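You operate a simulated robot arm through the tools that you are given. There is no shell and no other tool. Be economical: measure what you need, move in short steps, check, and stop when the job is done.

You run a simulated two-armed robot. Do the job below in one go: nothing can be reset, and whatever is moved stays where it is left.

## Task
Pick up the carton labelled "spare" from the top of the wooden bench with one hand, pass it to the other hand and put it on the middle shelf of the low shelf unit. Set down upright: carton.

Only the result counts: the job must be done as asked and must still hold three seconds after the hand-in. Knocking over, shifting, dropping, spilling or breaking anything else fails it.

## Robot
Two 7-joint arms with two-finger parallel grippers on one trunk, on a base that drives. Base frame: it is fixed to the floor where the robot stands at the start and does not move with it; the origin is under the middle of the robot, x ahead of it, y to its left, z up; the surface under the hand at the start is at about z = 0.9. Lengths are in m, angles in rad, forces in N, time in s.
The left shoulder is at the start at [0.02, 0.113, 1.272], the right one opposite. With the tool pointing down near the work surface each hand reaches from about 0.22 to 0.6 m from the robot's upright axis, wherever it stands, measured 20 degrees to its own side. Places, roughly: middle shelf of the low shelf unit [0.1, -3.8, 0.5]. Payload 1.57 kg a hand.
The TCP of each hand is the grasp point between the finger pads, 0.03 m short of the fingertips. In the tool frame z runs along the fingers and y along their closing line. The gripper opens to 0.08 m. The fingers are 0.017 m wide and 0.012 m thick; the gripper's body (0.04 by 0.082 m) begins 0.08 m behind the TCP.
Orientation is told as [roll, pitch, yaw] about the base's x, y, z axes, in that order, counted from this pose: with the fingers straight down and closing along the base's y, the tool's x points along the base's -x, its y along +y and its z along -z.

## Interface
- The arms move only by the tool arm_command. It takes "left_deltas", "right_deltas" or both (then of equal length, played together; a hand with none holds still); each is a list of rows, each a list of 7 numbers: the turn, a rotation vector about the base's x, y, z in rad, then the shift along the base's x, y, z in m, then the gripper command, from -1 (shut) to 1 (fully open), values between in proportion. In form: [[wx, wy, wz, x, y, z, grip], ...]. A call has 1 to 8 rows; each row shifts and turns the commanded pose from where the row before left it. A row lasts 0.2 s, in which the tool goes at most 0.05 m and 0.15 rad; a call with a longer step from one row to the next is refused whole, and so is a gripper value outside its range. A pose out of reach is approached as far as the arm can. The call stops where the force on the tool passes 40 N (or 10 N more than at its start, if that is more) or the arm is blocked; 0.2 s more then pass. The fingers move at their own pace (about 0.045 m/s each) and stop on an object; they squeeze with about 24 N. The grip force told is the motor's: it shows also when the fingers shut on nothing. Time passes only in rows, and 0.2 s behind the last, so rows that do not move let the fingers close. It gives the time, the measured TCP pose, the force on the tool (base axes), the opening and the grip force at its end, in the units of the frame above (readings bear some noise), with the torque about the TCP (base axes, N m) and any sound that the robot's microphone picked up, and new pictures: "show" is both (left out), scene, wrist or none (wrist: the cameras of the hands that moved).
- Cameras (640 x 400 px; columns grow to the right, rows downward): "scene" is now at [0.0911, 0.0373, 1.4003]; the picture's right is [0.41, -0.91, 0.00], its down [-0.51, -0.23, -0.83] and it looks along [0.76, 0.34, -0.56] (base axes); focal length 284 px, centre (320, 200). "left" rides on the left gripper at [0.072, 0.007, -0.122] in its tool frame; the picture's right is [-0.09, 1.00, 0.00], its down [-0.84, -0.08, -0.54] and it looks along [-0.54, -0.05, 0.84] (tool axes); focal length 238 px, centre (320, 200). "right" rides on the right gripper at [0.072, -0.007, -0.122] in its tool frame; the picture's right is [0.09, 1.00, 0.00], its down [-0.84, 0.08, -0.54] and it looks along [-0.54, 0.05, 0.84] (tool axes); focal length 238 px, centre (320, 200). There is no depth. A picture from a camera that has moved, and an enlarged one, comes with that camera's place and axes in the base frame and with its lens.
- raise_lower(by): slides the trunk up (or, below 0, down) by that many m; the arms and the scene camera ride with it, the base frame stays. It gives what a move gives, with no picture.
- drive_base(legs): drives the robot by 1 to 6 legs, each [ahead, left, turn to the left] in m, m and rad, along the robot's own axes; the way and the turn of a leg run together, so that a leg with both is an arc; at most 1.5 m and 3.142 rad a leg. The arms and the cameras ride along, it lands a little off, and it stops where it bumps. It gives what a move gives, and a new picture of the scene camera.
- turn_head(pan, tilt): turns the head with the scene camera to pan (to the left, within 1.396 rad either way) and tilt (down, from -0.506 to 1.204), counted from straight ahead of the robot. It gives what a move gives, and a new picture of the scene camera.
- close_up(camera, box): a new picture of the part [left, top, right, bottom] of that camera's present view, enlarged. The clock stands still meanwhile.
- finish_job(): hands the job in; it is judged then, once.

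Go step by step. Nothing tells you exact positions but the pictures and the camera data: compare them with the known pose of the tool, close in by small moves and look again before you grip or let go. The budget is 120 turns and 260 pictures, counting those below and the enlarged ones. Unless the task says otherwise, let go and move clear before handing in, and close with one line.

The tools are called after "Call:" as name(argument=value, ...) on one line, values as JSON. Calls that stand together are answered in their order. arm_command: Moves the arms, as the interface text tells. Its arguments: {"type":"object","properties":{"left_deltas":{"type":"array"},"right_deltas":{"type":"array"},"show":{"type":"string","enum":["both","scene","wrist","none"]}},"required":[]} The other tools are called the same way: raise_lower (by) slides the trunk up or down; drive_base (legs) drives the base; turn_head (pan, tilt) turns the head that bears the scene camera; close_up (camera, box) takes an enlarged picture of a part of a camera's view; finish_job () hands the job in.

At the start:

```text
clock: 0.0
left_ee_pos: [0.4087, 0.2262, 1.2266]
left_tool_rot: [0.0, 0.0, 0.0]
left_contact_force: [0.4, -0.4, 0.2]
left_wrist_torque: [0.03, 0.02, 0.03]
left_gripper_width: 0.08
left_finger_force: 0.1
right_ee_pos: [0.4747, -0.13, 1.1407]
right_tool_rot: [-0.001, -0.001, 0.0]
right_contact_force: [0.4, 0.4, 0.1]
right_wrist_torque: [0.02, 0.02, 0.03]
right_gripper_width: 0.0801
right_finger_force: 0.1
trunk travel left (down, up): [-0.325, 0.245]
robot x, y, heading: [-0.0014, -0.0019, 0.004]
head pan, tilt: [0.419, 0.592]
```

scene: 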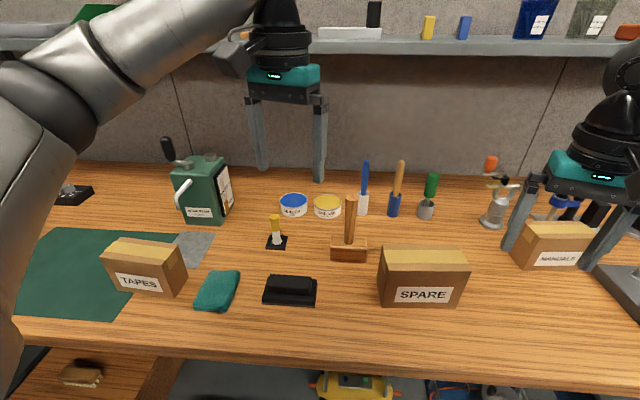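
right: 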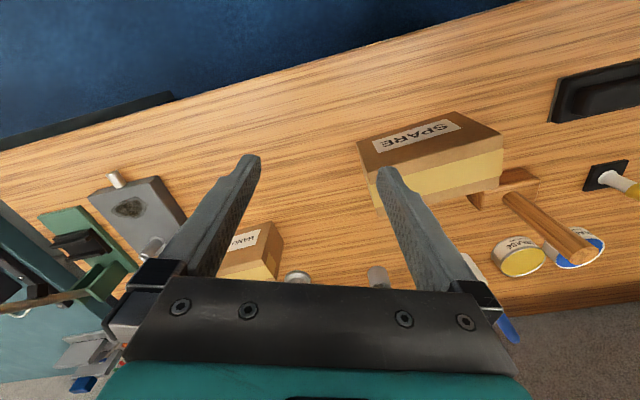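
left: 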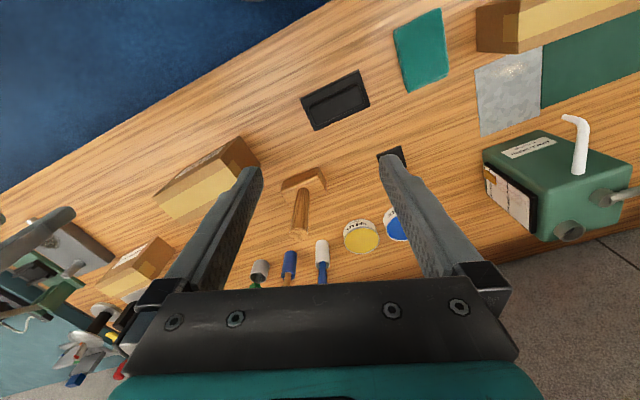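

The SPARE carton sits on the bench at about (0.53, 0.02), roughly 0.145 long × 0.07 deep × 0.078 high, with its long axis about 69° off x. I'll take a closer look at it, then look towards the shelf unit before planning.

Call:
close_up(camera="scene", box=[340, 220, 500, 320])

Call:
turn_head(pan=-1.396, tilt=0.3)

```text
4.00 times, centred on (420, 270) of scene
camera zoom: at [0.0911, 0.0373, 1.4003], right [0.41, -0.91, 0.0], down [-0.51, -0.23, -0.83], along [0.76, 0.34, -0.56], focal length 1136 px, centre (-80, -80)
```

zoom: 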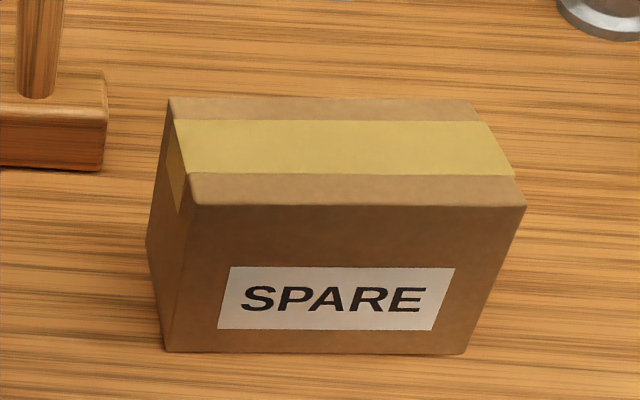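

```text
clock: 1.8
left_ee_pos: [0.4085, 0.2267, 1.2263]
left_tool_rot: [0.0, 0.0, 0.0]
left_contact_force: [0.5, 0.4, 0.5]
left_wrist_torque: [0.01, 0.02, 0.02]
left_gripper_width: 0.0802
left_finger_force: 0.1
right_ee_pos: [0.4747, -0.1294, 1.1408]
right_tool_rot: [0.0, 0.0, 0.001]
right_contact_force: [0.7, 0.1, -0.2]
right_wrist_torque: [0.02, 0.02, -0.04]
right_gripper_width: 0.0797
right_finger_force: 0.1
trunk travel left (down, up): [-0.325, 0.245]
robot x, y, heading: [-0.0005, -0.0011, 0.003]
head pan, tilt: [-1.396, 0.3]
camera scene: at [0.0264, -0.0907, 1.427], right [-0.98, -0.17, 0.0], down [-0.05, 0.29, -0.96], along [0.17, -0.94, -0.3], focal length 284 px, centre (320, 200)
```

scene: 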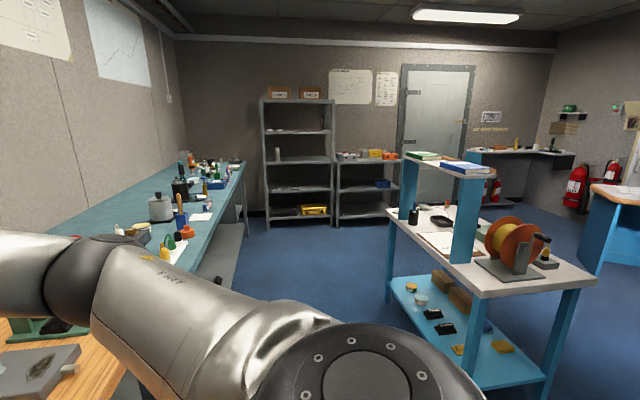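

The carton's corners now put its centre at about (0.528, 0.014), with size ≈0.15×0.07×0.107 and its long axis at yaw −66°. The low unit's middle shelf is visible with a gap of about 0.3 m. The plan is to pick top-down with the right hand and hand over to the left hand pointing forward, so I'm bringing the right hand above the carton with the closing line across the short side.

Call:
turn_head(pan=0.0, tilt=0.6)

Call:
arm_command(right_deltas=[[0, 0, -0.1444, 0.0072, 0.0169, 0, 1], [0, 0, -0.1444, 0.0072, 0.0169, 0, 1], [0, 0, -0.1444, 0.0072, 0.0169, 0, 1], [0, 0, -0.1444, 0.0072, 0.0169, 0, 1], [0, 0, -0.1444, 0.0072, 0.0169, 0, 1], [0, 0, -0.1444, 0.0072, 0.0169, 0, 1], [0, 0, -0.1444, 0.0072, 0.0169, 0, 1], [0, 0, -0.1444, 0.0072, 0.0169, 0, 1]])

```text
clock: 3.3
left_ee_pos: [0.4068, 0.2263, 1.2266]
left_tool_rot: [-0.001, 0.001, -0.001]
left_contact_force: [0.0, 1.2, 0.3]
left_wrist_torque: [-0.01, 0.02, -0.01]
left_gripper_width: 0.0801
left_finger_force: 0.0
right_ee_pos: [0.4747, -0.1298, 1.1418]
right_tool_rot: [0.0, 0.0, -0.001]
right_contact_force: [0.3, -1.1, -0.6]
right_wrist_torque: [0.01, 0.03, -0.03]
right_gripper_width: 0.0798
right_finger_force: 0.1
trunk travel left (down, up): [-0.325, 0.245]
robot x, y, heading: [0.0033, -0.0006, 0.005]
head pan, tilt: [0.0, 0.6]
camera scene: at [0.0985, 0.0011, 1.3995], right [0.0, -1.0, 0.0], down [-0.56, 0.0, -0.83], along [0.83, 0.0, -0.56], focal length 284 px, centre (320, 200)
```

scene: 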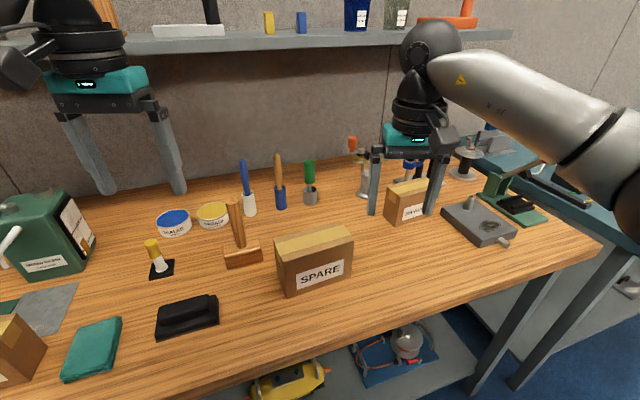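

```text
clock: 5.1
left_ee_pos: [0.4077, 0.2273, 1.2254]
left_tool_rot: [-0.003, 0.0, 0.0]
left_contact_force: [0.5, 0.0, -0.2]
left_wrist_torque: [0.01, -0.01, 0.0]
left_gripper_width: 0.0801
left_finger_force: 0.0
right_ee_pos: [0.5336, 0.0054, 1.1429]
right_tool_rot: [0.0, 0.0, -1.158]
right_contact_force: [-0.1, -0.2, 0.0]
right_wrist_torque: [-0.01, -0.01, -0.03]
right_gripper_width: 0.0802
right_finger_force: 0.0
trunk travel left (down, up): [-0.325, 0.245]
robot x, y, heading: [0.0001, -0.002, -0.004]
head pan, tilt: [0.0, 0.6]
camera scene: at [0.0984, 0.002, 1.3995], right [0.0, -1.0, 0.0], down [-0.56, 0.0, -0.83], along [0.83, 0.0, -0.56], focal length 284 px, centre (320, 200)
camera right: at [0.4984, 0.0689, 1.2649], right [0.87, 0.48, 0.0], down [0.41, -0.73, 0.54], along [0.26, -0.47, -0.84], focal length 238 px, centre (320, 200)
```

scene: 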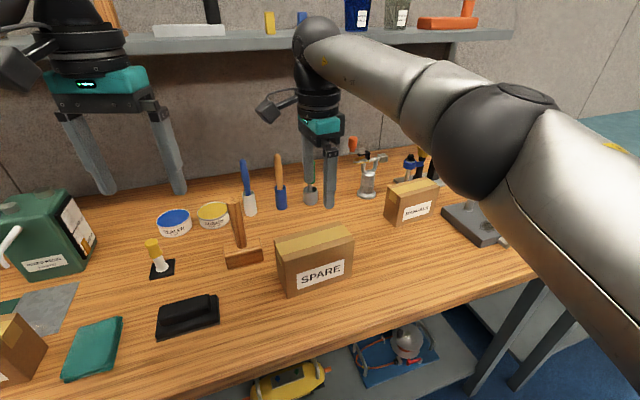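
right: 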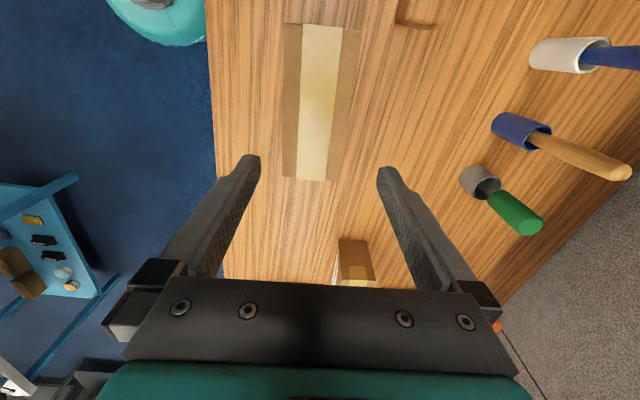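

The wrist view agrees on the centre at about (0.524, 0.014) and yaw −66°; the hand is about 5 mm too far back. I'll correct that and descend to just above the carton to check finger clearance.

Call:
arm_command(right_deltas=[[0, 0, 0.003, -0.0048, -0.002, -0.035, 1], [0, 0, 0, 0, 0, -0.038, 1]], show="both")

Call:
close_up(camera="right", box=[200, 0, 440, 240])

Call:
close_up(camera="scene", box=[240, 130, 400, 310])

```text
clock: 5.7
left_ee_pos: [0.4075, 0.2255, 1.2253]
left_tool_rot: [0.0, 0.0, 0.0]
left_contact_force: [-0.4, 0.3, 0.6]
left_wrist_torque: [-0.05, -0.01, 0.01]
left_gripper_width: 0.0799
left_finger_force: 0.0
right_ee_pos: [0.5287, 0.0027, 1.0704]
right_tool_rot: [0.0, 0.001, -1.152]
right_contact_force: [-0.8, -0.4, 0.2]
right_wrist_torque: [-0.02, -0.03, 0.0]
right_gripper_width: 0.0799
right_finger_force: 0.1
trunk travel left (down, up): [-0.325, 0.245]
robot x, y, heading: [0.0018, -0.0007, 0.005]
head pan, tilt: [0.0, 0.6]
camera scene: at [0.0987, 0.0013, 1.3995], right [0.0, -1.0, 0.0], down [-0.57, 0.0, -0.82], along [0.82, 0.0, -0.57], focal length 284 px, centre (320, 200)
camera right: at [0.4929, 0.0673, 1.1919], right [0.87, 0.49, 0.0], down [0.41, -0.73, 0.54], along [0.26, -0.47, -0.84], focal length 238 px, centre (320, 200)
```

scene: 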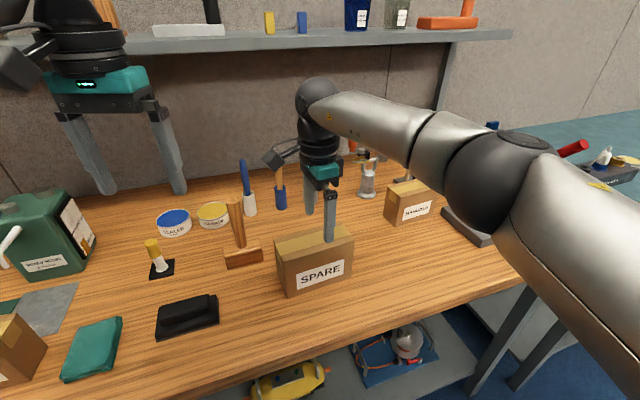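
right: 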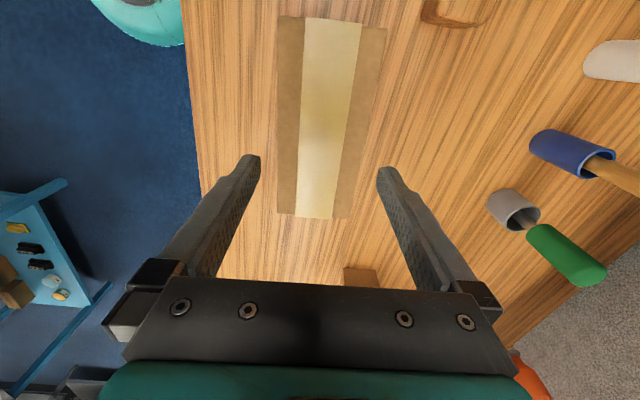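

```text
1.67 times, centred on (320, 120) of right
camera zoom: at [0.4929, 0.0673, 1.1919], right [0.87, 0.49, 0.0], down [0.41, -0.73, 0.54], along [0.26, -0.47, -0.84], focal length 397 px, centre (320, 333)
```

zoom: 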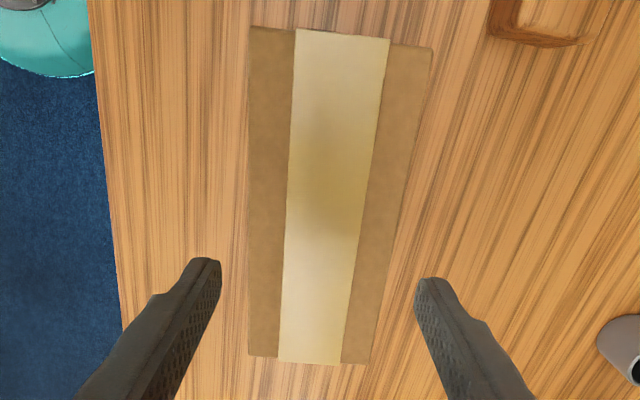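

```text
2.22 times, centred on (320, 220) of scene
camera zoom: at [0.0987, 0.0013, 1.3995], right [0.0, -1.0, 0.0], down [-0.57, 0.0, -0.82], along [0.82, 0.0, -0.57], focal length 631 px, centre (320, 156)
```

zoom: 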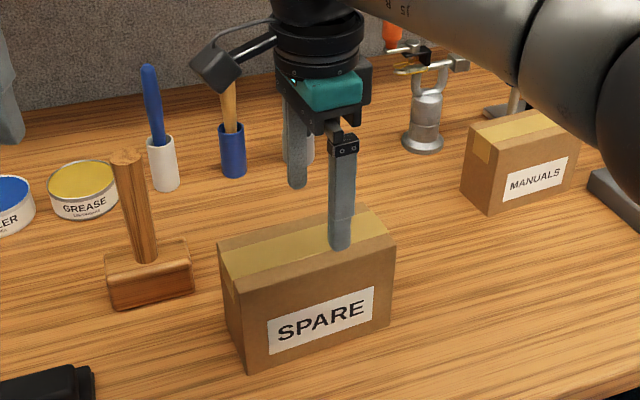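

The fingers straddle the top evenly (edges at −35/+34 mm in the tool frame) with yaw aligned. I'll descend to grip near the top, leaving the lower part free for the other hand.

Call:
arm_command(right_deltas=[[0, 0, 0, -0.0005, 0, -0.03, 1], [0, 0, 0, 0, 0, -0.03, 1], [0, 0, 0, 0, 0, -0.028, 1], [0, 0, 0, 0, 0, 0, 1], [0, 0, 0, 0, 0, 0, -1], [0, 0, 0, 0, 0, 0, -1], [0, 0, 0, 0, 0, 0, -1]])

```text
clock: 7.3
left_ee_pos: [0.4076, 0.2258, 1.2246]
left_tool_rot: [0.0, 0.0, 0.0]
left_contact_force: [-0.1, 0.4, -0.2]
left_wrist_torque: [-0.03, 0.0, -0.01]
left_gripper_width: 0.0801
left_finger_force: 0.0
right_ee_pos: [0.5286, 0.0018, 0.9808]
right_tool_rot: [-0.001, 0.0, -1.152]
right_contact_force: [0.5, -0.1, 0.7]
right_wrist_torque: [-0.03, -0.17, 0.0]
right_gripper_width: 0.0699
right_finger_force: 23.9
trunk travel left (down, up): [-0.325, 0.245]
robot x, y, heading: [-0.001, -0.0005, 0.002]
head pan, tilt: [0.0, 0.6]
camera scene: at [0.0987, 0.0012, 1.3995], right [0.0, -1.0, 0.0], down [-0.57, 0.0, -0.82], along [0.82, 0.0, -0.57], focal length 284 px, centre (320, 200)
camera right: at [0.4919, 0.0662, 1.1037], right [0.87, 0.49, 0.0], down [0.41, -0.73, 0.54], along [0.27, -0.47, -0.84], focal length 238 px, centre (320, 200)
```

scene: 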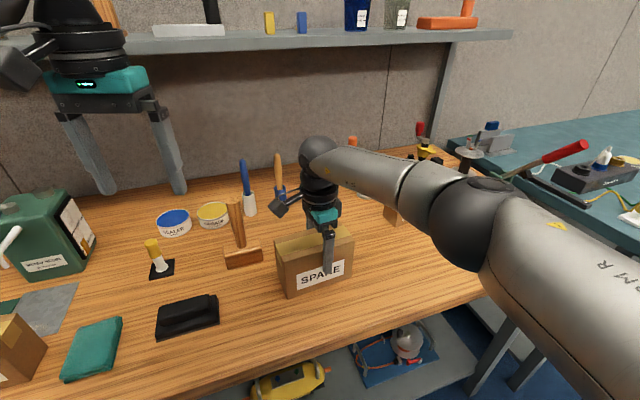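
right: 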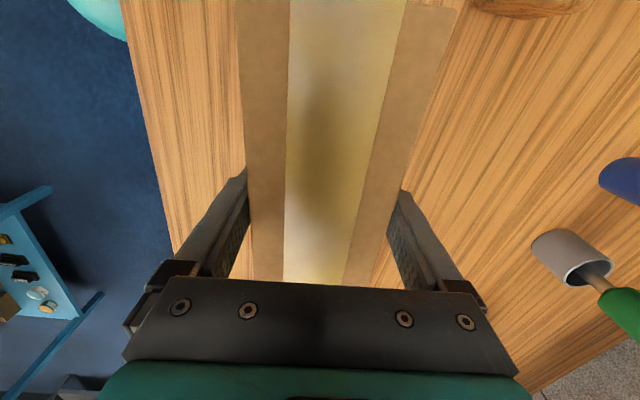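

Gripped at 0.070 m wide with 24 N. Now I lift straight up.

Call:
arm_command(right_deltas=[[0, 0, 0, 0, 0, 0.015, -1], [0, 0, 0, 0, 0, 0.025, -1], [0, 0, 0, 0, 0, 0.03, -1], [0, 0, 0, 0, 0, 0.03, -1], [0, 0, 0, 0, 0, 0.03, -1], [0, 0, 0, 0, 0, 0.03, -1]], show="scene")

```text
clock: 8.7
left_ee_pos: [0.4083, 0.2257, 1.2245]
left_tool_rot: [0.0, 0.0, 0.0]
left_contact_force: [-0.1, 0.0, -0.8]
left_wrist_torque: [0.02, -0.01, 0.02]
left_gripper_width: 0.0801
left_finger_force: 0.2
right_ee_pos: [0.5287, 0.0025, 1.1437]
right_tool_rot: [0.0, 0.0, -1.152]
right_contact_force: [-0.1, -0.1, -5.5]
right_wrist_torque: [-0.08, -0.01, 0.03]
right_gripper_width: 0.0697
right_finger_force: 24.1
trunk travel left (down, up): [-0.325, 0.245]
robot x, y, heading: [0.0029, -0.0009, 0.001]
head pan, tilt: [0.0, 0.6]
camera scene: at [0.0986, 0.0012, 1.3995], right [0.0, -1.0, 0.0], down [-0.56, 0.0, -0.83], along [0.83, 0.0, -0.56], focal length 284 px, centre (320, 200)
```

scene: 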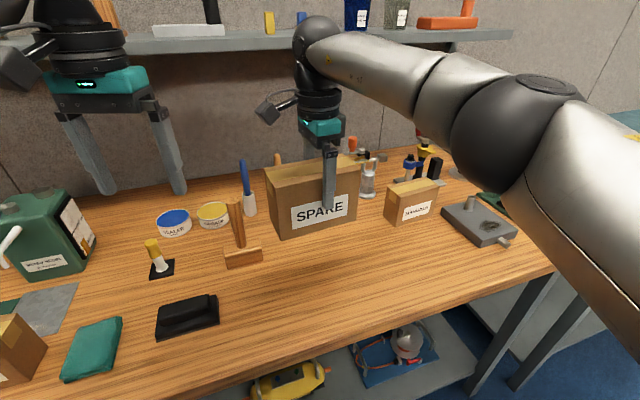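

The carton is held at about 0.56 kg. I'll turn it slightly so its near end faces the left arm, and tilt the left hand to point forward (about 25° below level).

Call:
arm_command(right_deltas=[[0, 0, 0.0837, 0, -0.001, 0.005, -1], [0, 0, 0.0837, 0, -0.001, 0.005, -1], [0, 0, 0.0837, 0, -0.001, 0.005, -1], [0, 0, 0.0837, 0, -0.001, 0.005, -1], [0, 0, 0.0837, 0, -0.001, 0.005, -1], [0, 0, 0.0837, 0, -0.001, 0.005, -1], [0, 0, 0, 0, 0, 0, -1], [0, 0, 0, 0, 0, 0, -1]], left_deltas=[[0, -0.1418, 0, 0, 0, 0, 1], [0, -0.1418, 0, 0, 0, 0, 1], [0, -0.1418, 0, 0, 0, 0, 1], [0, -0.1418, 0, 0, 0, 0, 1], [0, -0.1418, 0, 0, 0, 0, 1], [0, -0.1418, 0, 0, 0, 0, 1], [0, -0.1418, 0, 0, 0, 0, 1], [0, -0.1418, 0, 0, 0, 0, 1]])

```text
clock: 10.5
left_ee_pos: [0.4283, 0.23, 1.2316]
left_tool_rot: [-0.004, -1.137, 0.002]
left_contact_force: [-0.2, 1.1, 0.4]
left_wrist_torque: [0.01, 0.0, 0.0]
left_gripper_width: 0.08
left_finger_force: 0.0
left hand out of reach, approached as far as the arm can: row 8
right_ee_pos: [0.5276, -0.003, 1.1713]
right_tool_rot: [0.0, 0.0, -0.648]
right_contact_force: [0.4, 0.0, -4.5]
right_wrist_torque: [-0.01, -0.05, 0.0]
right_gripper_width: 0.0699
right_finger_force: 24.7
trunk travel left (down, up): [-0.325, 0.245]
robot x, y, heading: [-0.0003, 0.0046, -0.005]
head pan, tilt: [0.0, 0.6]
camera scene: at [0.099, 0.0013, 1.3995], right [0.0, -1.0, 0.0], down [-0.57, 0.0, -0.82], along [0.82, 0.0, -0.57], focal length 284 px, centre (320, 200)
camera right: at [0.466, 0.0366, 1.2939], right [0.53, 0.85, 0.0], down [0.71, -0.44, 0.54], along [0.46, -0.29, -0.84], focal length 238 px, centre (320, 200)
camera left: at [0.2873, 0.2362, 1.2163], right [0.04, 1.0, 0.08], down [-0.14, -0.08, 0.99], along [0.99, -0.05, 0.14], focal length 238 px, centre (320, 200)
```

scene: 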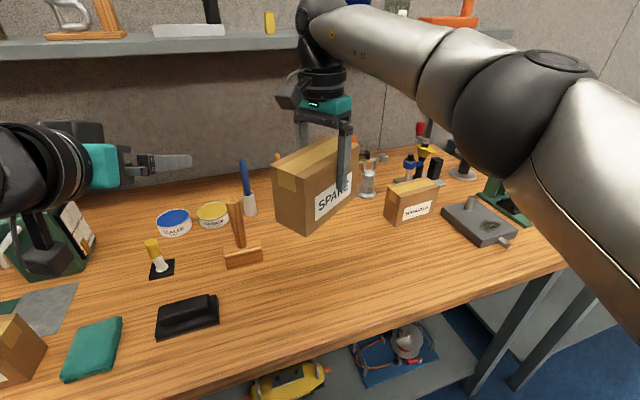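
right: 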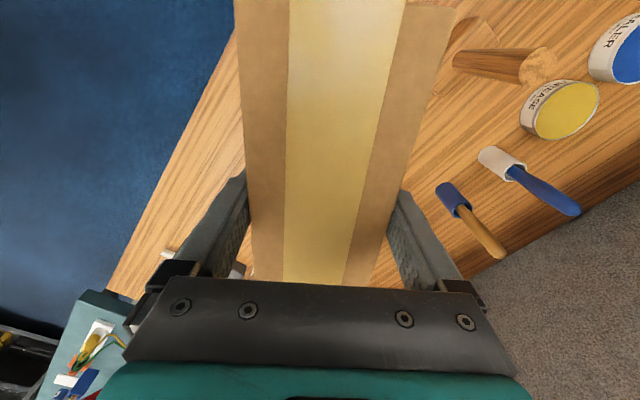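
left: 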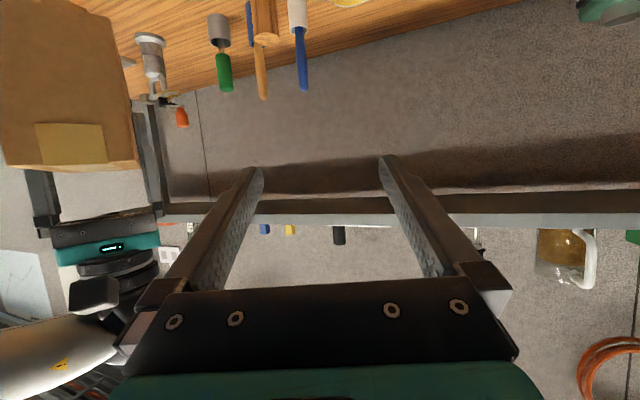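

The left hand is near its inner reach limit, but yawing it moves the wrist outward. I'll yaw it to match the carton (−0.65) and move towards a pre-grasp pose.

Call:
arm_command(left_deltas=[[0, 0, -0.13, 0, -0.01, -0.005, 1], [0, 0, -0.13, 0, -0.01, -0.01, 1], [0, 0, -0.13, 0, -0.02, -0.01, 1], [0, 0, -0.13, 0, -0.02, -0.01, 1], [0, 0, -0.13, 0, -0.02, -0.01, 1], [0, 0, 0, 0, 0, 0, 1]])

```text
clock: 11.9
left_ee_pos: [0.4276, 0.1485, 1.1865]
left_tool_rot: [-0.002, -1.136, -0.65]
left_contact_force: [-0.1, -0.7, -0.1]
left_wrist_torque: [0.01, 0.0, -0.04]
left_gripper_width: 0.08
left_finger_force: 0.2
right_ee_pos: [0.5278, -0.0038, 1.1708]
right_tool_rot: [0.001, 0.0, -0.65]
right_contact_force: [-0.1, 0.3, -4.9]
right_wrist_torque: [-0.03, -0.03, 0.0]
right_gripper_width: 0.0702
right_finger_force: 24.1
trunk travel left (down, up): [-0.325, 0.245]
robot x, y, heading: [-0.0008, 0.0009, 0.0]
head pan, tilt: [0.0, 0.6]
camera scene: at [0.0987, 0.0012, 1.3995], right [0.0, -1.0, 0.0], down [-0.57, 0.0, -0.82], along [0.82, 0.0, -0.57], focal length 284 px, centre (320, 200)
camera left: at [0.3198, 0.2391, 1.1719], right [0.64, 0.77, 0.08], down [-0.15, 0.02, 0.99], along [0.76, -0.64, 0.13], focal length 238 px, centre (320, 200)
```

scene: 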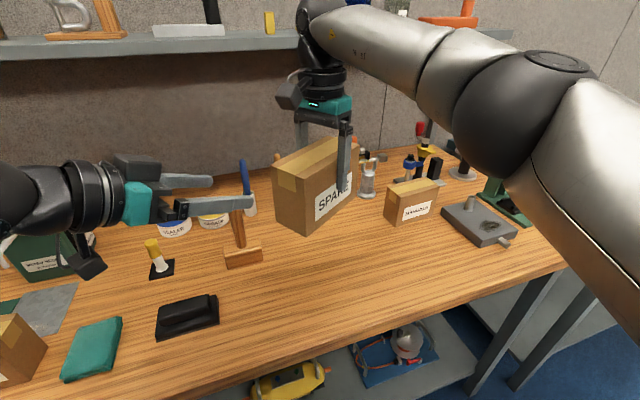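
left: 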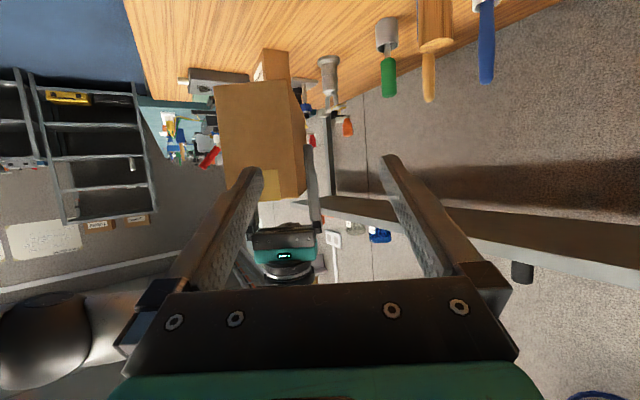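

No reach trouble in this pose. I'll slide to the pre-grasp position in line with the carton's long axis.

Call:
arm_command(left_deltas=[[0, 0, 0, -0.003, -0.024, -0.003, 1], [0, 0, 0, -0.003, -0.024, -0.003, 1], [0, 0, 0, -0.001, -0.0225, -0.0035, 1], [0, 0, 0, 0, 0, 0, 1]])

Call:
close_up(camera="left", box=[160, 20, 480, 220])

Call:
close_up(camera="scene", box=[160, 80, 400, 260])

```text
clock: 12.9
left_ee_pos: [0.4203, 0.0782, 1.1744]
left_tool_rot: [-0.002, -1.133, -0.647]
left_contact_force: [-0.4, -0.1, -0.7]
left_wrist_torque: [0.01, -0.01, 0.02]
left_gripper_width: 0.0797
left_finger_force: 0.0
right_ee_pos: [0.5282, -0.0035, 1.1719]
right_tool_rot: [0.001, 0.0, -0.65]
right_contact_force: [0.2, 0.4, -5.3]
right_wrist_torque: [-0.06, -0.03, 0.01]
right_gripper_width: 0.0699
right_finger_force: 23.9
trunk travel left (down, up): [-0.325, 0.245]
robot x, y, heading: [0.001, 0.0025, -0.002]
head pan, tilt: [0.0, 0.6]
camera scene: at [0.0987, 0.0015, 1.3995], right [0.0, -1.0, 0.0], down [-0.57, 0.0, -0.82], along [0.82, 0.0, -0.57], focal length 284 px, centre (320, 200)
camera left: at [0.313, 0.1694, 1.1597], right [0.63, 0.77, 0.08], down [-0.16, 0.02, 0.99], along [0.76, -0.64, 0.13], focal length 238 px, centre (320, 200)
```

scene: 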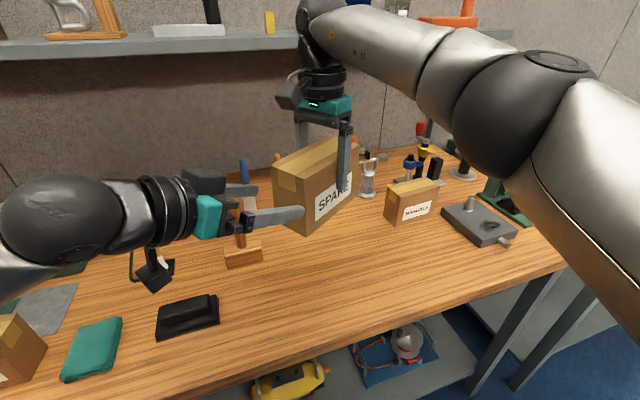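
left: 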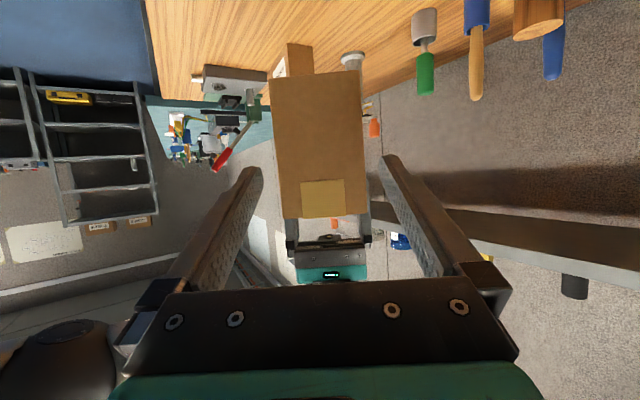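

```text
2.00 times, centred on (320, 120) of left
camera zoom: at [0.313, 0.1694, 1.1597], right [0.63, 0.77, 0.08], down [-0.16, 0.02, 0.99], along [0.76, -0.64, 0.13], focal length 477 px, centre (320, 360)
```

zoom: 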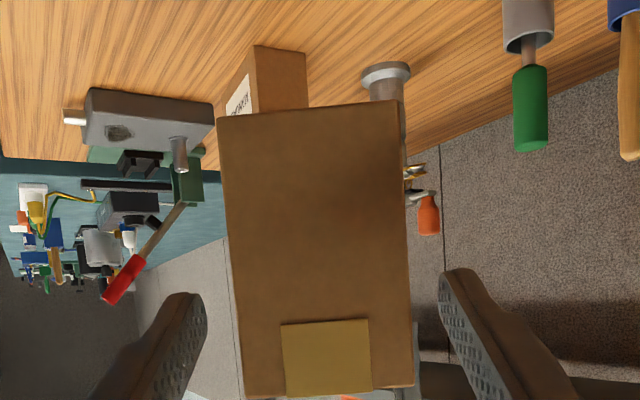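

```text
2.22 times, centred on (280, 170) of scene
camera zoom: at [0.0987, 0.0015, 1.3995], right [0.0, -1.0, 0.0], down [-0.57, 0.0, -0.82], along [0.82, 0.0, -0.57], focal length 631 px, centre (409, 267)
```

zoom: 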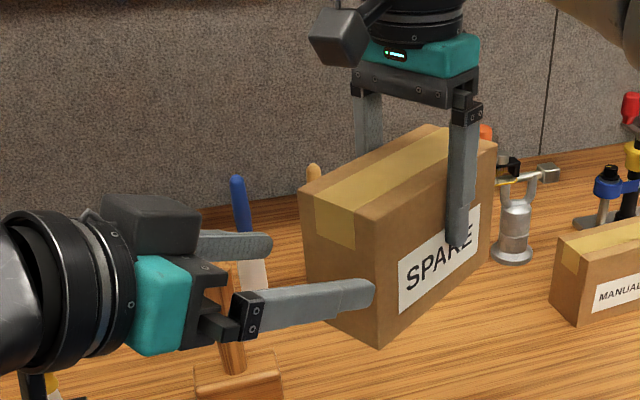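

The carton's near face is centred between the left fingers to about 1 mm, its face 52 mm ahead and its bottom at z≈1.09. I'm advancing along the hand's axis to straddle the lower part of the carton, below the right fingers.

Call:
arm_command(left_deltas=[[0, 0, 0, 0.0204, -0.0154, -0.011, 1], [0, 0, 0, 0.0204, -0.0154, -0.011, 1], [0, 0, 0, 0.0204, -0.0154, -0.011, 1], [0, 0, 0, 0.0202, -0.0153, -0.011, 1], [0, 0, 0, 0, 0, 0, 1]])

Call:
close_up(camera="scene", box=[160, 80, 400, 260])

```text
clock: 14.1
left_ee_pos: [0.5045, 0.0188, 1.1317]
left_tool_rot: [-0.003, -1.133, -0.649]
left_contact_force: [-0.4, 0.0, -0.2]
left_wrist_torque: [-0.02, 0.01, 0.01]
left_gripper_width: 0.08
left_finger_force: 0.1
right_ee_pos: [0.528, -0.0044, 1.1712]
right_tool_rot: [-0.001, 0.001, -0.65]
right_contact_force: [0.8, 0.5, -4.7]
right_wrist_torque: [-0.05, -0.07, 0.0]
right_gripper_width: 0.0697
right_finger_force: 23.6
trunk travel left (down, up): [-0.325, 0.245]
robot x, y, heading: [0.0019, -0.0006, 0.002]
head pan, tilt: [0.0, 0.6]
camera scene: at [0.0987, 0.0014, 1.3995], right [0.0, -1.0, 0.0], down [-0.57, 0.0, -0.82], along [0.82, 0.0, -0.57], focal length 284 px, centre (320, 200)
camera left: at [0.395, 0.1095, 1.1179], right [0.63, 0.77, 0.08], down [-0.16, 0.02, 0.99], along [0.76, -0.64, 0.13], focal length 238 px, centre (320, 200)
```

scene: 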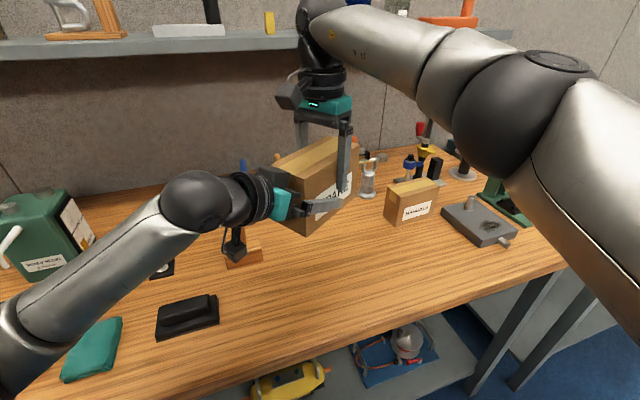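
left: 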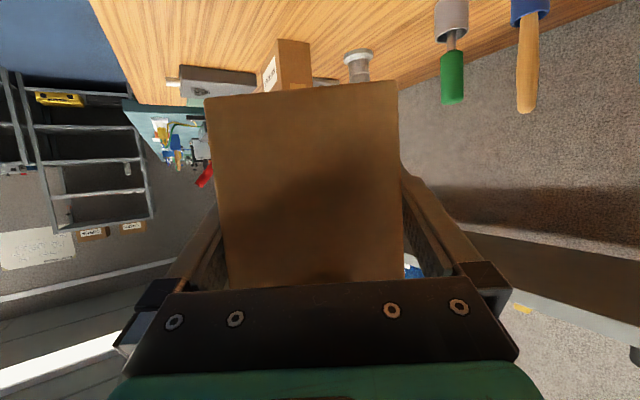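

```text
2.22 times, centred on (280, 170) of scene
camera zoom: at [0.0987, 0.0014, 1.3995], right [0.0, -1.0, 0.0], down [-0.57, 0.0, -0.82], along [0.82, 0.0, -0.57], focal length 631 px, centre (409, 267)
```

zoom: 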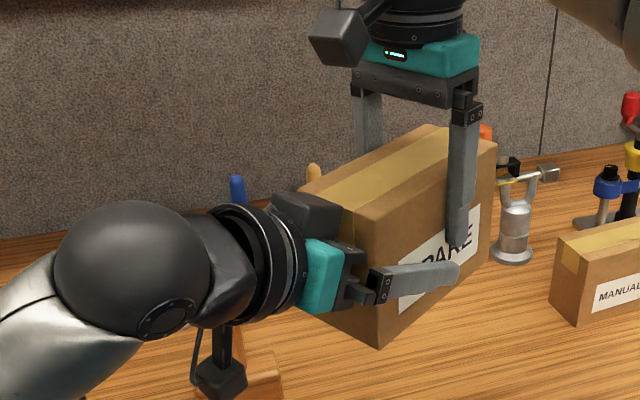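

Left fingers straddle the lower half with clearance below the right tips. Closing the left gripper while the right still holds.

Call:
arm_command(left_deltas=[[0, 0, 0, 0, 0, 0, -1], [0, 0, 0, 0, 0, 0, -1], [0, 0, 0, 0, 0, 0, -1], [0, 0, 0, 0, 0, 0, -1]], show="none")

```text
clock: 15.1
left_ee_pos: [0.5018, 0.0181, 1.1319]
left_tool_rot: [-0.003, -1.134, -0.65]
left_contact_force: [-8.6, -10.5, 0.4]
left_wrist_torque: [0.34, -0.23, 0.59]
left_gripper_width: 0.0699
left_finger_force: 24.2
right_ee_pos: [0.5278, -0.0028, 1.1717]
right_tool_rot: [0.001, -0.001, -0.649]
right_contact_force: [8.6, 9.8, -4.7]
right_wrist_torque: [0.03, -0.12, -0.96]
right_gripper_width: 0.0699
right_finger_force: 23.7
trunk travel left (down, up): [-0.325, 0.245]
robot x, y, heading: [0.0004, -0.0031, -0.005]
head pan, tilt: [0.0, 0.6]
```

Both hands grip; a 13 N side load shows about a millimetre of misalignment. I'll ease the left hand with it before releasing the right.

Call:
arm_command(left_deltas=[[0, 0, 0, -0.0009, -0.0012, 0, -1], [0, 0, 0, 0, 0, 0, -1]], show="none")

```text
clock: 15.7
left_ee_pos: [0.5015, 0.017, 1.1316]
left_tool_rot: [-0.004, -1.132, -0.646]
left_contact_force: [-6.9, -8.0, -0.7]
left_wrist_torque: [-0.38, 0.0, -0.41]
left_gripper_width: 0.0701
left_finger_force: 24.4
right_ee_pos: [0.5275, -0.0034, 1.1711]
right_tool_rot: [0.001, -0.002, -0.648]
right_contact_force: [6.8, 7.3, -3.9]
right_wrist_torque: [0.67, -0.32, 0.1]
right_gripper_width: 0.0699
right_finger_force: 24.2
trunk travel left (down, up): [-0.325, 0.245]
robot x, y, heading: [0.0016, -0.0011, -0.001]
head pan, tilt: [0.0, 0.6]
```

Call:
arm_command(left_deltas=[[0, 0, 0, -0.0018, -0.0024, 0, -1], [0, 0, 0, 0, 0, 0, -1]], show="none")

```text
clock: 16.3
left_ee_pos: [0.5001, 0.0163, 1.1324]
left_tool_rot: [0.001, -1.132, -0.647]
left_contact_force: [4.4, -0.4, 0.1]
left_wrist_torque: [-1.1, 0.43, -0.69]
left_gripper_width: 0.0699
left_finger_force: 23.6
right_ee_pos: [0.5277, -0.0038, 1.1725]
right_tool_rot: [-0.003, 0.002, -0.647]
right_contact_force: [-4.1, -0.1, -4.7]
right_wrist_torque: [1.09, -0.3, 0.76]
right_gripper_width: 0.07
right_finger_force: 24.4
trunk travel left (down, up): [-0.325, 0.245]
robot x, y, heading: [0.0027, -0.0035, -0.001]
head pan, tilt: [0.0, 0.6]
```

The side load is nearly gone. I'll open the right hand and raise it straight clear.

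Call:
arm_command(right_deltas=[[0, 0, 0, 0, 0, 0, 1], [0, 0, 0, 0, 0, 0, 1], [0, 0, 0, 0, 0, 0, 1], [0, 0, 0, 0, 0, 0.01, 1], [0, 0, 0, 0, 0, 0.025, 1], [0, 0, 0, 0, 0, 0.035, 1], [0, 0, 0, 0, 0, 0.035, 1]])

```text
clock: 17.9
left_ee_pos: [0.5001, 0.0158, 1.1322]
left_tool_rot: [-0.001, -1.132, -0.649]
left_contact_force: [0.2, -0.1, 1.3]
left_wrist_torque: [0.06, 0.09, -0.04]
left_gripper_width: 0.0701
left_finger_force: 24.4
right_ee_pos: [0.5133, -0.0091, 1.2706]
right_tool_rot: [-0.001, 0.001, -0.649]
right_contact_force: [-0.2, 0.2, -0.1]
right_wrist_torque: [-0.01, 0.01, -0.04]
right_gripper_width: 0.08
right_finger_force: 0.1
right hand out of reach, approached as far as the arm can: row 6, 7
trunk travel left (down, up): [-0.325, 0.245]
robot x, y, heading: [-0.0014, -0.0034, 0.0]
head pan, tilt: [0.0, 0.6]
camera scene: at [0.0986, 0.0009, 1.3995], right [0.0, -1.0, 0.0], down [-0.56, 0.0, -0.83], along [0.83, 0.0, -0.56], focal length 284 px, centre (320, 200)
camera right: at [0.452, 0.0311, 1.3929], right [0.53, 0.85, 0.0], down [0.71, -0.44, 0.54], along [0.46, -0.29, -0.84], focal length 238 px, centre (320, 200)
```

scene: 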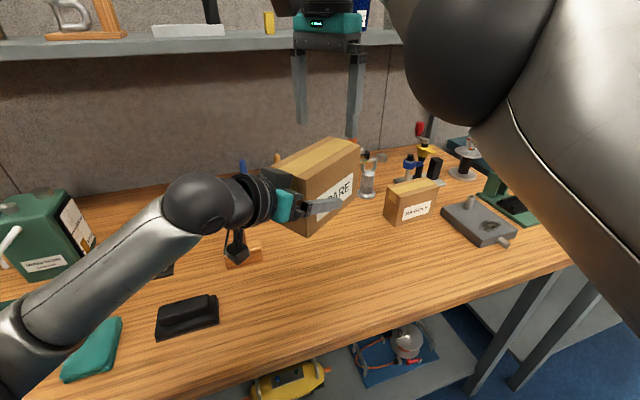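
right: 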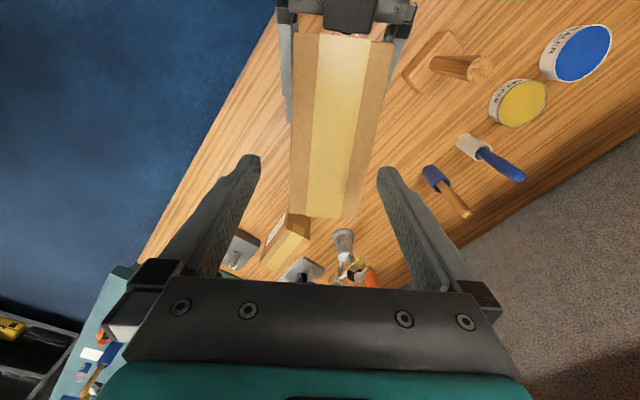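

The left hand now holds the carton alone and level, and the right is clear above. I'll pull the right hand aside and back, and look left/behind before backing away from the bench.

Call:
arm_command(right_deltas=[[0, 0, 0.108, -0.01, -0.04, 0, 1], [0, 0, 0.108, -0.02, -0.04, 0, 1], [0, 0, 0.108, -0.03, -0.035, 0, 0], [0, 0, 0.108, -0.03, -0.035, 0, -1], [0, 0, 0.108, -0.03, -0.035, 0, -1], [0, 0, 0.108, -0.03, -0.03, 0, -1], [0, 0, 0, -0.03, -0.02, 0, -1]], show="none")

Call:
turn_head(pan=1.396, tilt=0.5)

Call:
turn_head(pan=-1.396, tilt=0.6)

```text
clock: 19.5
left_ee_pos: [0.4991, 0.0147, 1.1326]
left_tool_rot: [-0.001, -1.133, -0.65]
left_contact_force: [0.1, 0.4, 0.0]
left_wrist_torque: [0.07, 0.09, 0.01]
left_gripper_width: 0.0698
left_finger_force: 24.5
right_ee_pos: [0.3307, -0.2437, 1.2705]
right_tool_rot: [0.001, 0.0, 0.003]
right_contact_force: [0.9, -0.6, 0.2]
right_wrist_torque: [0.01, 0.0, -0.01]
right_gripper_width: 0.0
right_finger_force: 13.4
trunk travel left (down, up): [-0.325, 0.245]
robot x, y, heading: [-0.002, 0.0004, 0.002]
head pan, tilt: [0.0, 0.6]
```

```text
clock: 21.1
left_ee_pos: [0.5013, 0.0147, 1.1303]
left_tool_rot: [0.0, -1.134, -0.647]
left_contact_force: [-0.6, 0.9, 0.4]
left_wrist_torque: [0.02, 0.09, -0.05]
left_gripper_width: 0.0698
left_finger_force: 24.2
right_ee_pos: [0.3324, -0.2439, 1.2716]
right_tool_rot: [0.0, -0.001, -0.003]
right_contact_force: [-0.8, 0.0, 0.0]
right_wrist_torque: [-0.04, -0.04, 0.0]
right_gripper_width: 0.0003
right_finger_force: 21.8
trunk travel left (down, up): [-0.325, 0.245]
robot x, y, heading: [0.0007, -0.0009, -0.003]
head pan, tilt: [1.396, 0.499]
camera scene: at [0.0264, 0.0908, 1.4086], right [0.98, -0.17, 0.0], down [-0.08, -0.47, -0.88], along [0.15, 0.86, -0.48], focal length 284 px, centre (320, 200)
```

scene: 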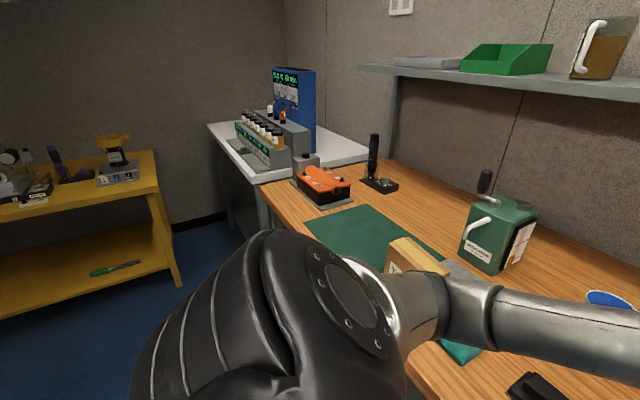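

```text
clock: 23.5
left_ee_pos: [0.4998, 0.0138, 1.1316]
left_tool_rot: [-0.002, -1.133, -0.646]
left_contact_force: [-0.9, 0.3, 0.2]
left_wrist_torque: [0.09, 0.07, -0.02]
left_gripper_width: 0.0698
left_finger_force: 23.8
right_ee_pos: [0.3327, -0.2434, 1.2719]
right_tool_rot: [0.001, 0.0, -0.001]
right_contact_force: [0.4, 0.2, -0.2]
right_wrist_torque: [-0.02, 0.0, 0.01]
right_gripper_width: 0.0001
right_finger_force: 21.2
trunk travel left (down, up): [-0.325, 0.245]
robot x, y, heading: [-0.0025, -0.0004, 0.005]
head pan, tilt: [-1.396, 0.6]
camera scene: at [0.0259, -0.0858, 1.3995], right [-0.98, -0.17, 0.0], down [-0.1, 0.56, -0.83], along [0.14, -0.81, -0.56], focal length 284 px, centre (320, 200)
```

scene: 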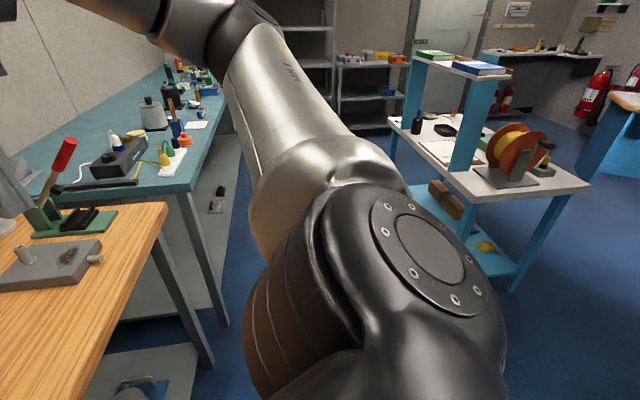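

The room is rotated about −24° from my axes: the corridor runs along (0.40, −0.92) between the counter and the cart. I'll raise the trunk so the arms clear everything, back off from the bench, turn along the corridor and check the view.

Call:
raise_lower(by=0.2)

Call:
drive_base(legs=[[-0.28, -0.12, 0]])

Call:
turn_head(pan=0.0, tilt=0.6)

```text
clock: 25.7
left_ee_pos: [0.5008, 0.015, 1.3316]
left_tool_rot: [-0.002, -1.131, -0.648]
left_contact_force: [0.6, 0.4, -4.4]
left_wrist_torque: [0.07, 0.05, 0.02]
left_gripper_width: 0.0702
left_finger_force: 24.1
right_ee_pos: [0.3316, -0.2434, 1.4708]
right_tool_rot: [0.0, 0.0, -0.001]
right_contact_force: [-0.2, -1.0, -0.4]
right_wrist_torque: [-0.01, 0.04, -0.02]
right_gripper_width: 0.0
right_finger_force: 21.5
trunk travel left (down, up): [-0.525, 0.045]
robot x, y, heading: [-0.0024, 0.0003, -0.002]
head pan, tilt: [-1.396, 0.6]
```

```text
clock: 27.8
left_ee_pos: [0.2256, -0.1019, 1.3332]
left_tool_rot: [-0.001, -1.134, -0.641]
left_contact_force: [-0.4, -0.1, -5.5]
left_wrist_torque: [0.07, 0.05, 0.0]
left_gripper_width: 0.0698
left_finger_force: 24.0
right_ee_pos: [0.0587, -0.3607, 1.4708]
right_tool_rot: [0.0, 0.0, 0.006]
right_contact_force: [0.3, -1.0, 0.9]
right_wrist_torque: [0.03, 0.03, -0.02]
right_gripper_width: 0.0
right_finger_force: 21.6
trunk travel left (down, up): [-0.525, 0.045]
robot x, y, heading: [-0.2762, -0.1197, 0.005]
head pan, tilt: [-1.396, 0.6]
camera scene: at [-0.2488, -0.2054, 1.5995], right [-0.98, -0.18, 0.0], down [-0.1, 0.56, -0.83], along [0.15, -0.81, -0.56], focal length 284 px, centre (320, 200)
```

scene: 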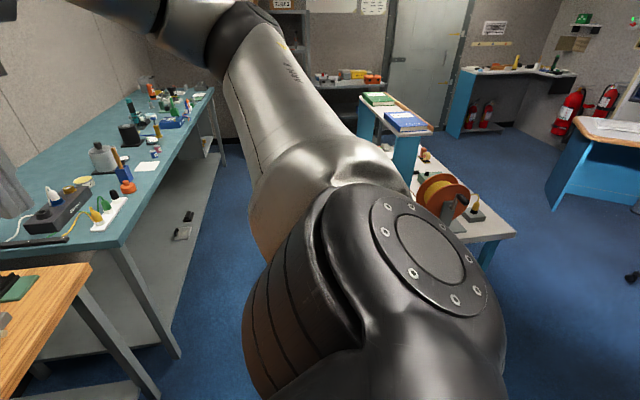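

```text
clock: 29.3
left_ee_pos: [0.2247, -0.1009, 1.3315]
left_tool_rot: [-0.001, -1.134, -0.642]
left_contact_force: [-0.4, -0.5, -5.2]
left_wrist_torque: [0.05, 0.1, 0.02]
left_gripper_width: 0.0699
left_finger_force: 23.8
right_ee_pos: [0.0573, -0.3605, 1.4723]
right_tool_rot: [0.001, 0.0, 0.005]
right_contact_force: [0.5, -0.1, 0.2]
right_wrist_torque: [0.01, 0.0, -0.01]
right_gripper_width: 0.0
right_finger_force: 21.2
trunk travel left (down, up): [-0.525, 0.045]
robot x, y, heading: [-0.2768, -0.1198, 0.003]
head pan, tilt: [0.0, 0.6]
camera scene: at [-0.1759, -0.1179, 1.5995], right [0.01, -1.0, 0.0], down [-0.57, 0.0, -0.82], along [0.82, 0.0, -0.57], focal length 284 px, centre (320, 200)
```

scene: 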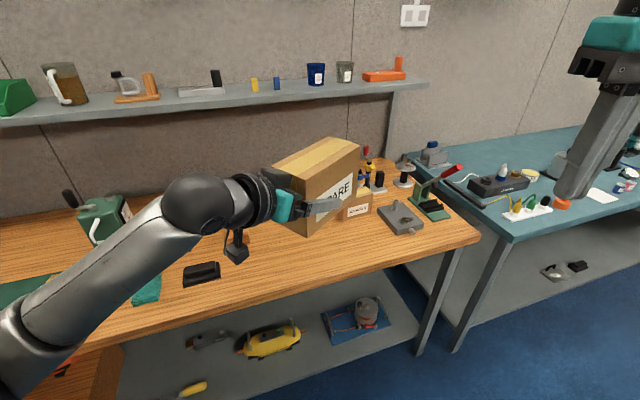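

The carton is carried securely, with nothing disturbed. Turning to face along the corridor.

Call:
drive_base(legs=[[0, 0, -1.16]])

Call:
turn_head(pan=-0.3, tilt=0.35)

```text
clock: 32.7
left_ee_pos: [-0.0766, -0.5792, 1.3316]
left_tool_rot: [-0.002, -1.133, -1.842]
left_contact_force: [0.3, -0.1, -5.1]
left_wrist_torque: [0.08, -0.03, 0.0]
left_gripper_width: 0.0699
left_finger_force: 24.2
right_ee_pos: [-0.3783, -0.5179, 1.471]
right_tool_rot: [-0.001, 0.001, -1.196]
right_contact_force: [0.0, -0.1, 0.1]
right_wrist_torque: [0.0, 0.01, 0.01]
right_gripper_width: 0.0
right_finger_force: 21.1
trunk travel left (down, up): [-0.525, 0.045]
robot x, y, heading: [-0.2729, -0.1188, -1.192]
head pan, tilt: [0.0, 0.6]
camera scene: at [-0.2383, -0.2102, 1.5995], right [-0.93, -0.37, 0.0], down [-0.21, 0.53, -0.82], along [0.3, -0.77, -0.57], focal length 284 px, centre (320, 200)
```

scene: 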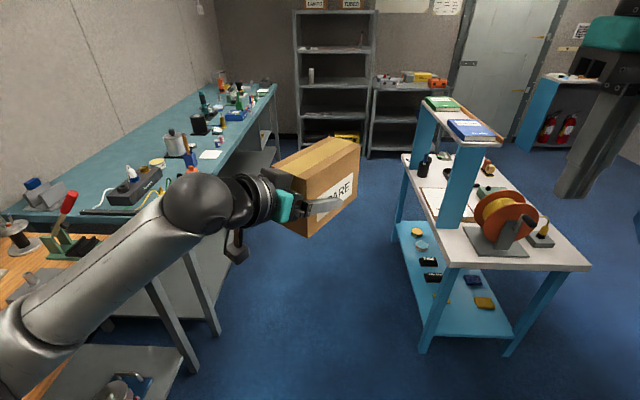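

```text
clock: 33.5
left_ee_pos: [-0.0754, -0.5788, 1.3305]
left_tool_rot: [-0.002, -1.13, -1.84]
left_contact_force: [-0.5, -0.3, -5.6]
left_wrist_torque: [0.1, -0.06, 0.01]
left_gripper_width: 0.0701
left_finger_force: 23.6
right_ee_pos: [-0.3785, -0.5178, 1.4715]
right_tool_rot: [-0.001, 0.0, -1.194]
right_contact_force: [0.4, 0.1, -0.2]
right_wrist_torque: [0.0, 0.0, 0.0]
right_gripper_width: 0.0
right_finger_force: 21.3
trunk travel left (down, up): [-0.525, 0.045]
robot x, y, heading: [-0.2732, -0.1187, -1.195]
head pan, tilt: [-0.3, 0.351]
camera scene: at [-0.2634, -0.221, 1.6222], right [-1.0, -0.08, 0.0], down [-0.03, 0.34, -0.94], along [0.07, -0.94, -0.34], focal length 284 px, centre (320, 200)
```

scene: 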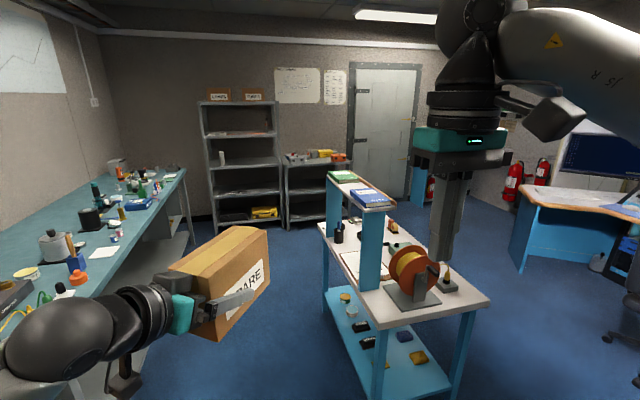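

The corridor ahead is clear between the counter and the cart. I'll trim the heading and drive 2.0 m past the cart.

Call:
drive_base(legs=[[0, 0, 0.038], [1.0, 0, 0], [1.0, 0, 0]])

```text
clock: 43.8
left_ee_pos: [0.7801, -2.3717, 1.3315]
left_tool_rot: [-0.004, -1.131, -1.784]
left_contact_force: [0.0, 0.2, -4.7]
left_wrist_torque: [0.09, -0.01, 0.02]
left_gripper_width: 0.0698
left_finger_force: 23.8
right_ee_pos: [0.4751, -2.3275, 1.4714]
right_tool_rot: [0.0, 0.0, -1.138]
right_contact_force: [-0.1, -0.1, 0.4]
right_wrist_torque: [0.03, 0.02, 0.03]
right_gripper_width: 0.0001
right_finger_force: 21.3
trunk travel left (down, up): [-0.525, 0.045]
robot x, y, heading: [0.5564, -1.9277, -1.138]
head pan, tilt: [-0.3, 0.351]
camera scene: at [0.5739, -2.0247, 1.6222], right [-0.99, -0.13, 0.0], down [-0.05, 0.34, -0.94], along [0.12, -0.93, -0.34], focal length 284 px, centre (320, 200)
```

scene: 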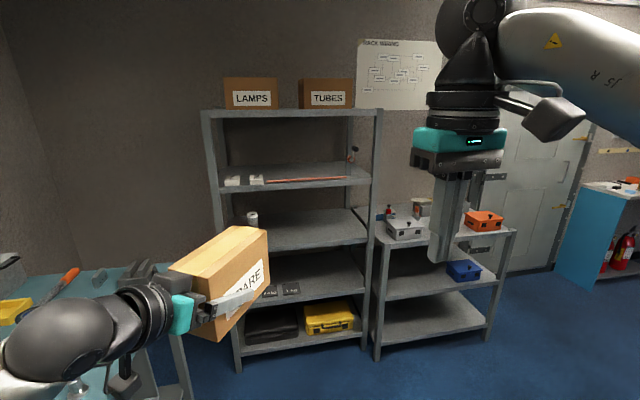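

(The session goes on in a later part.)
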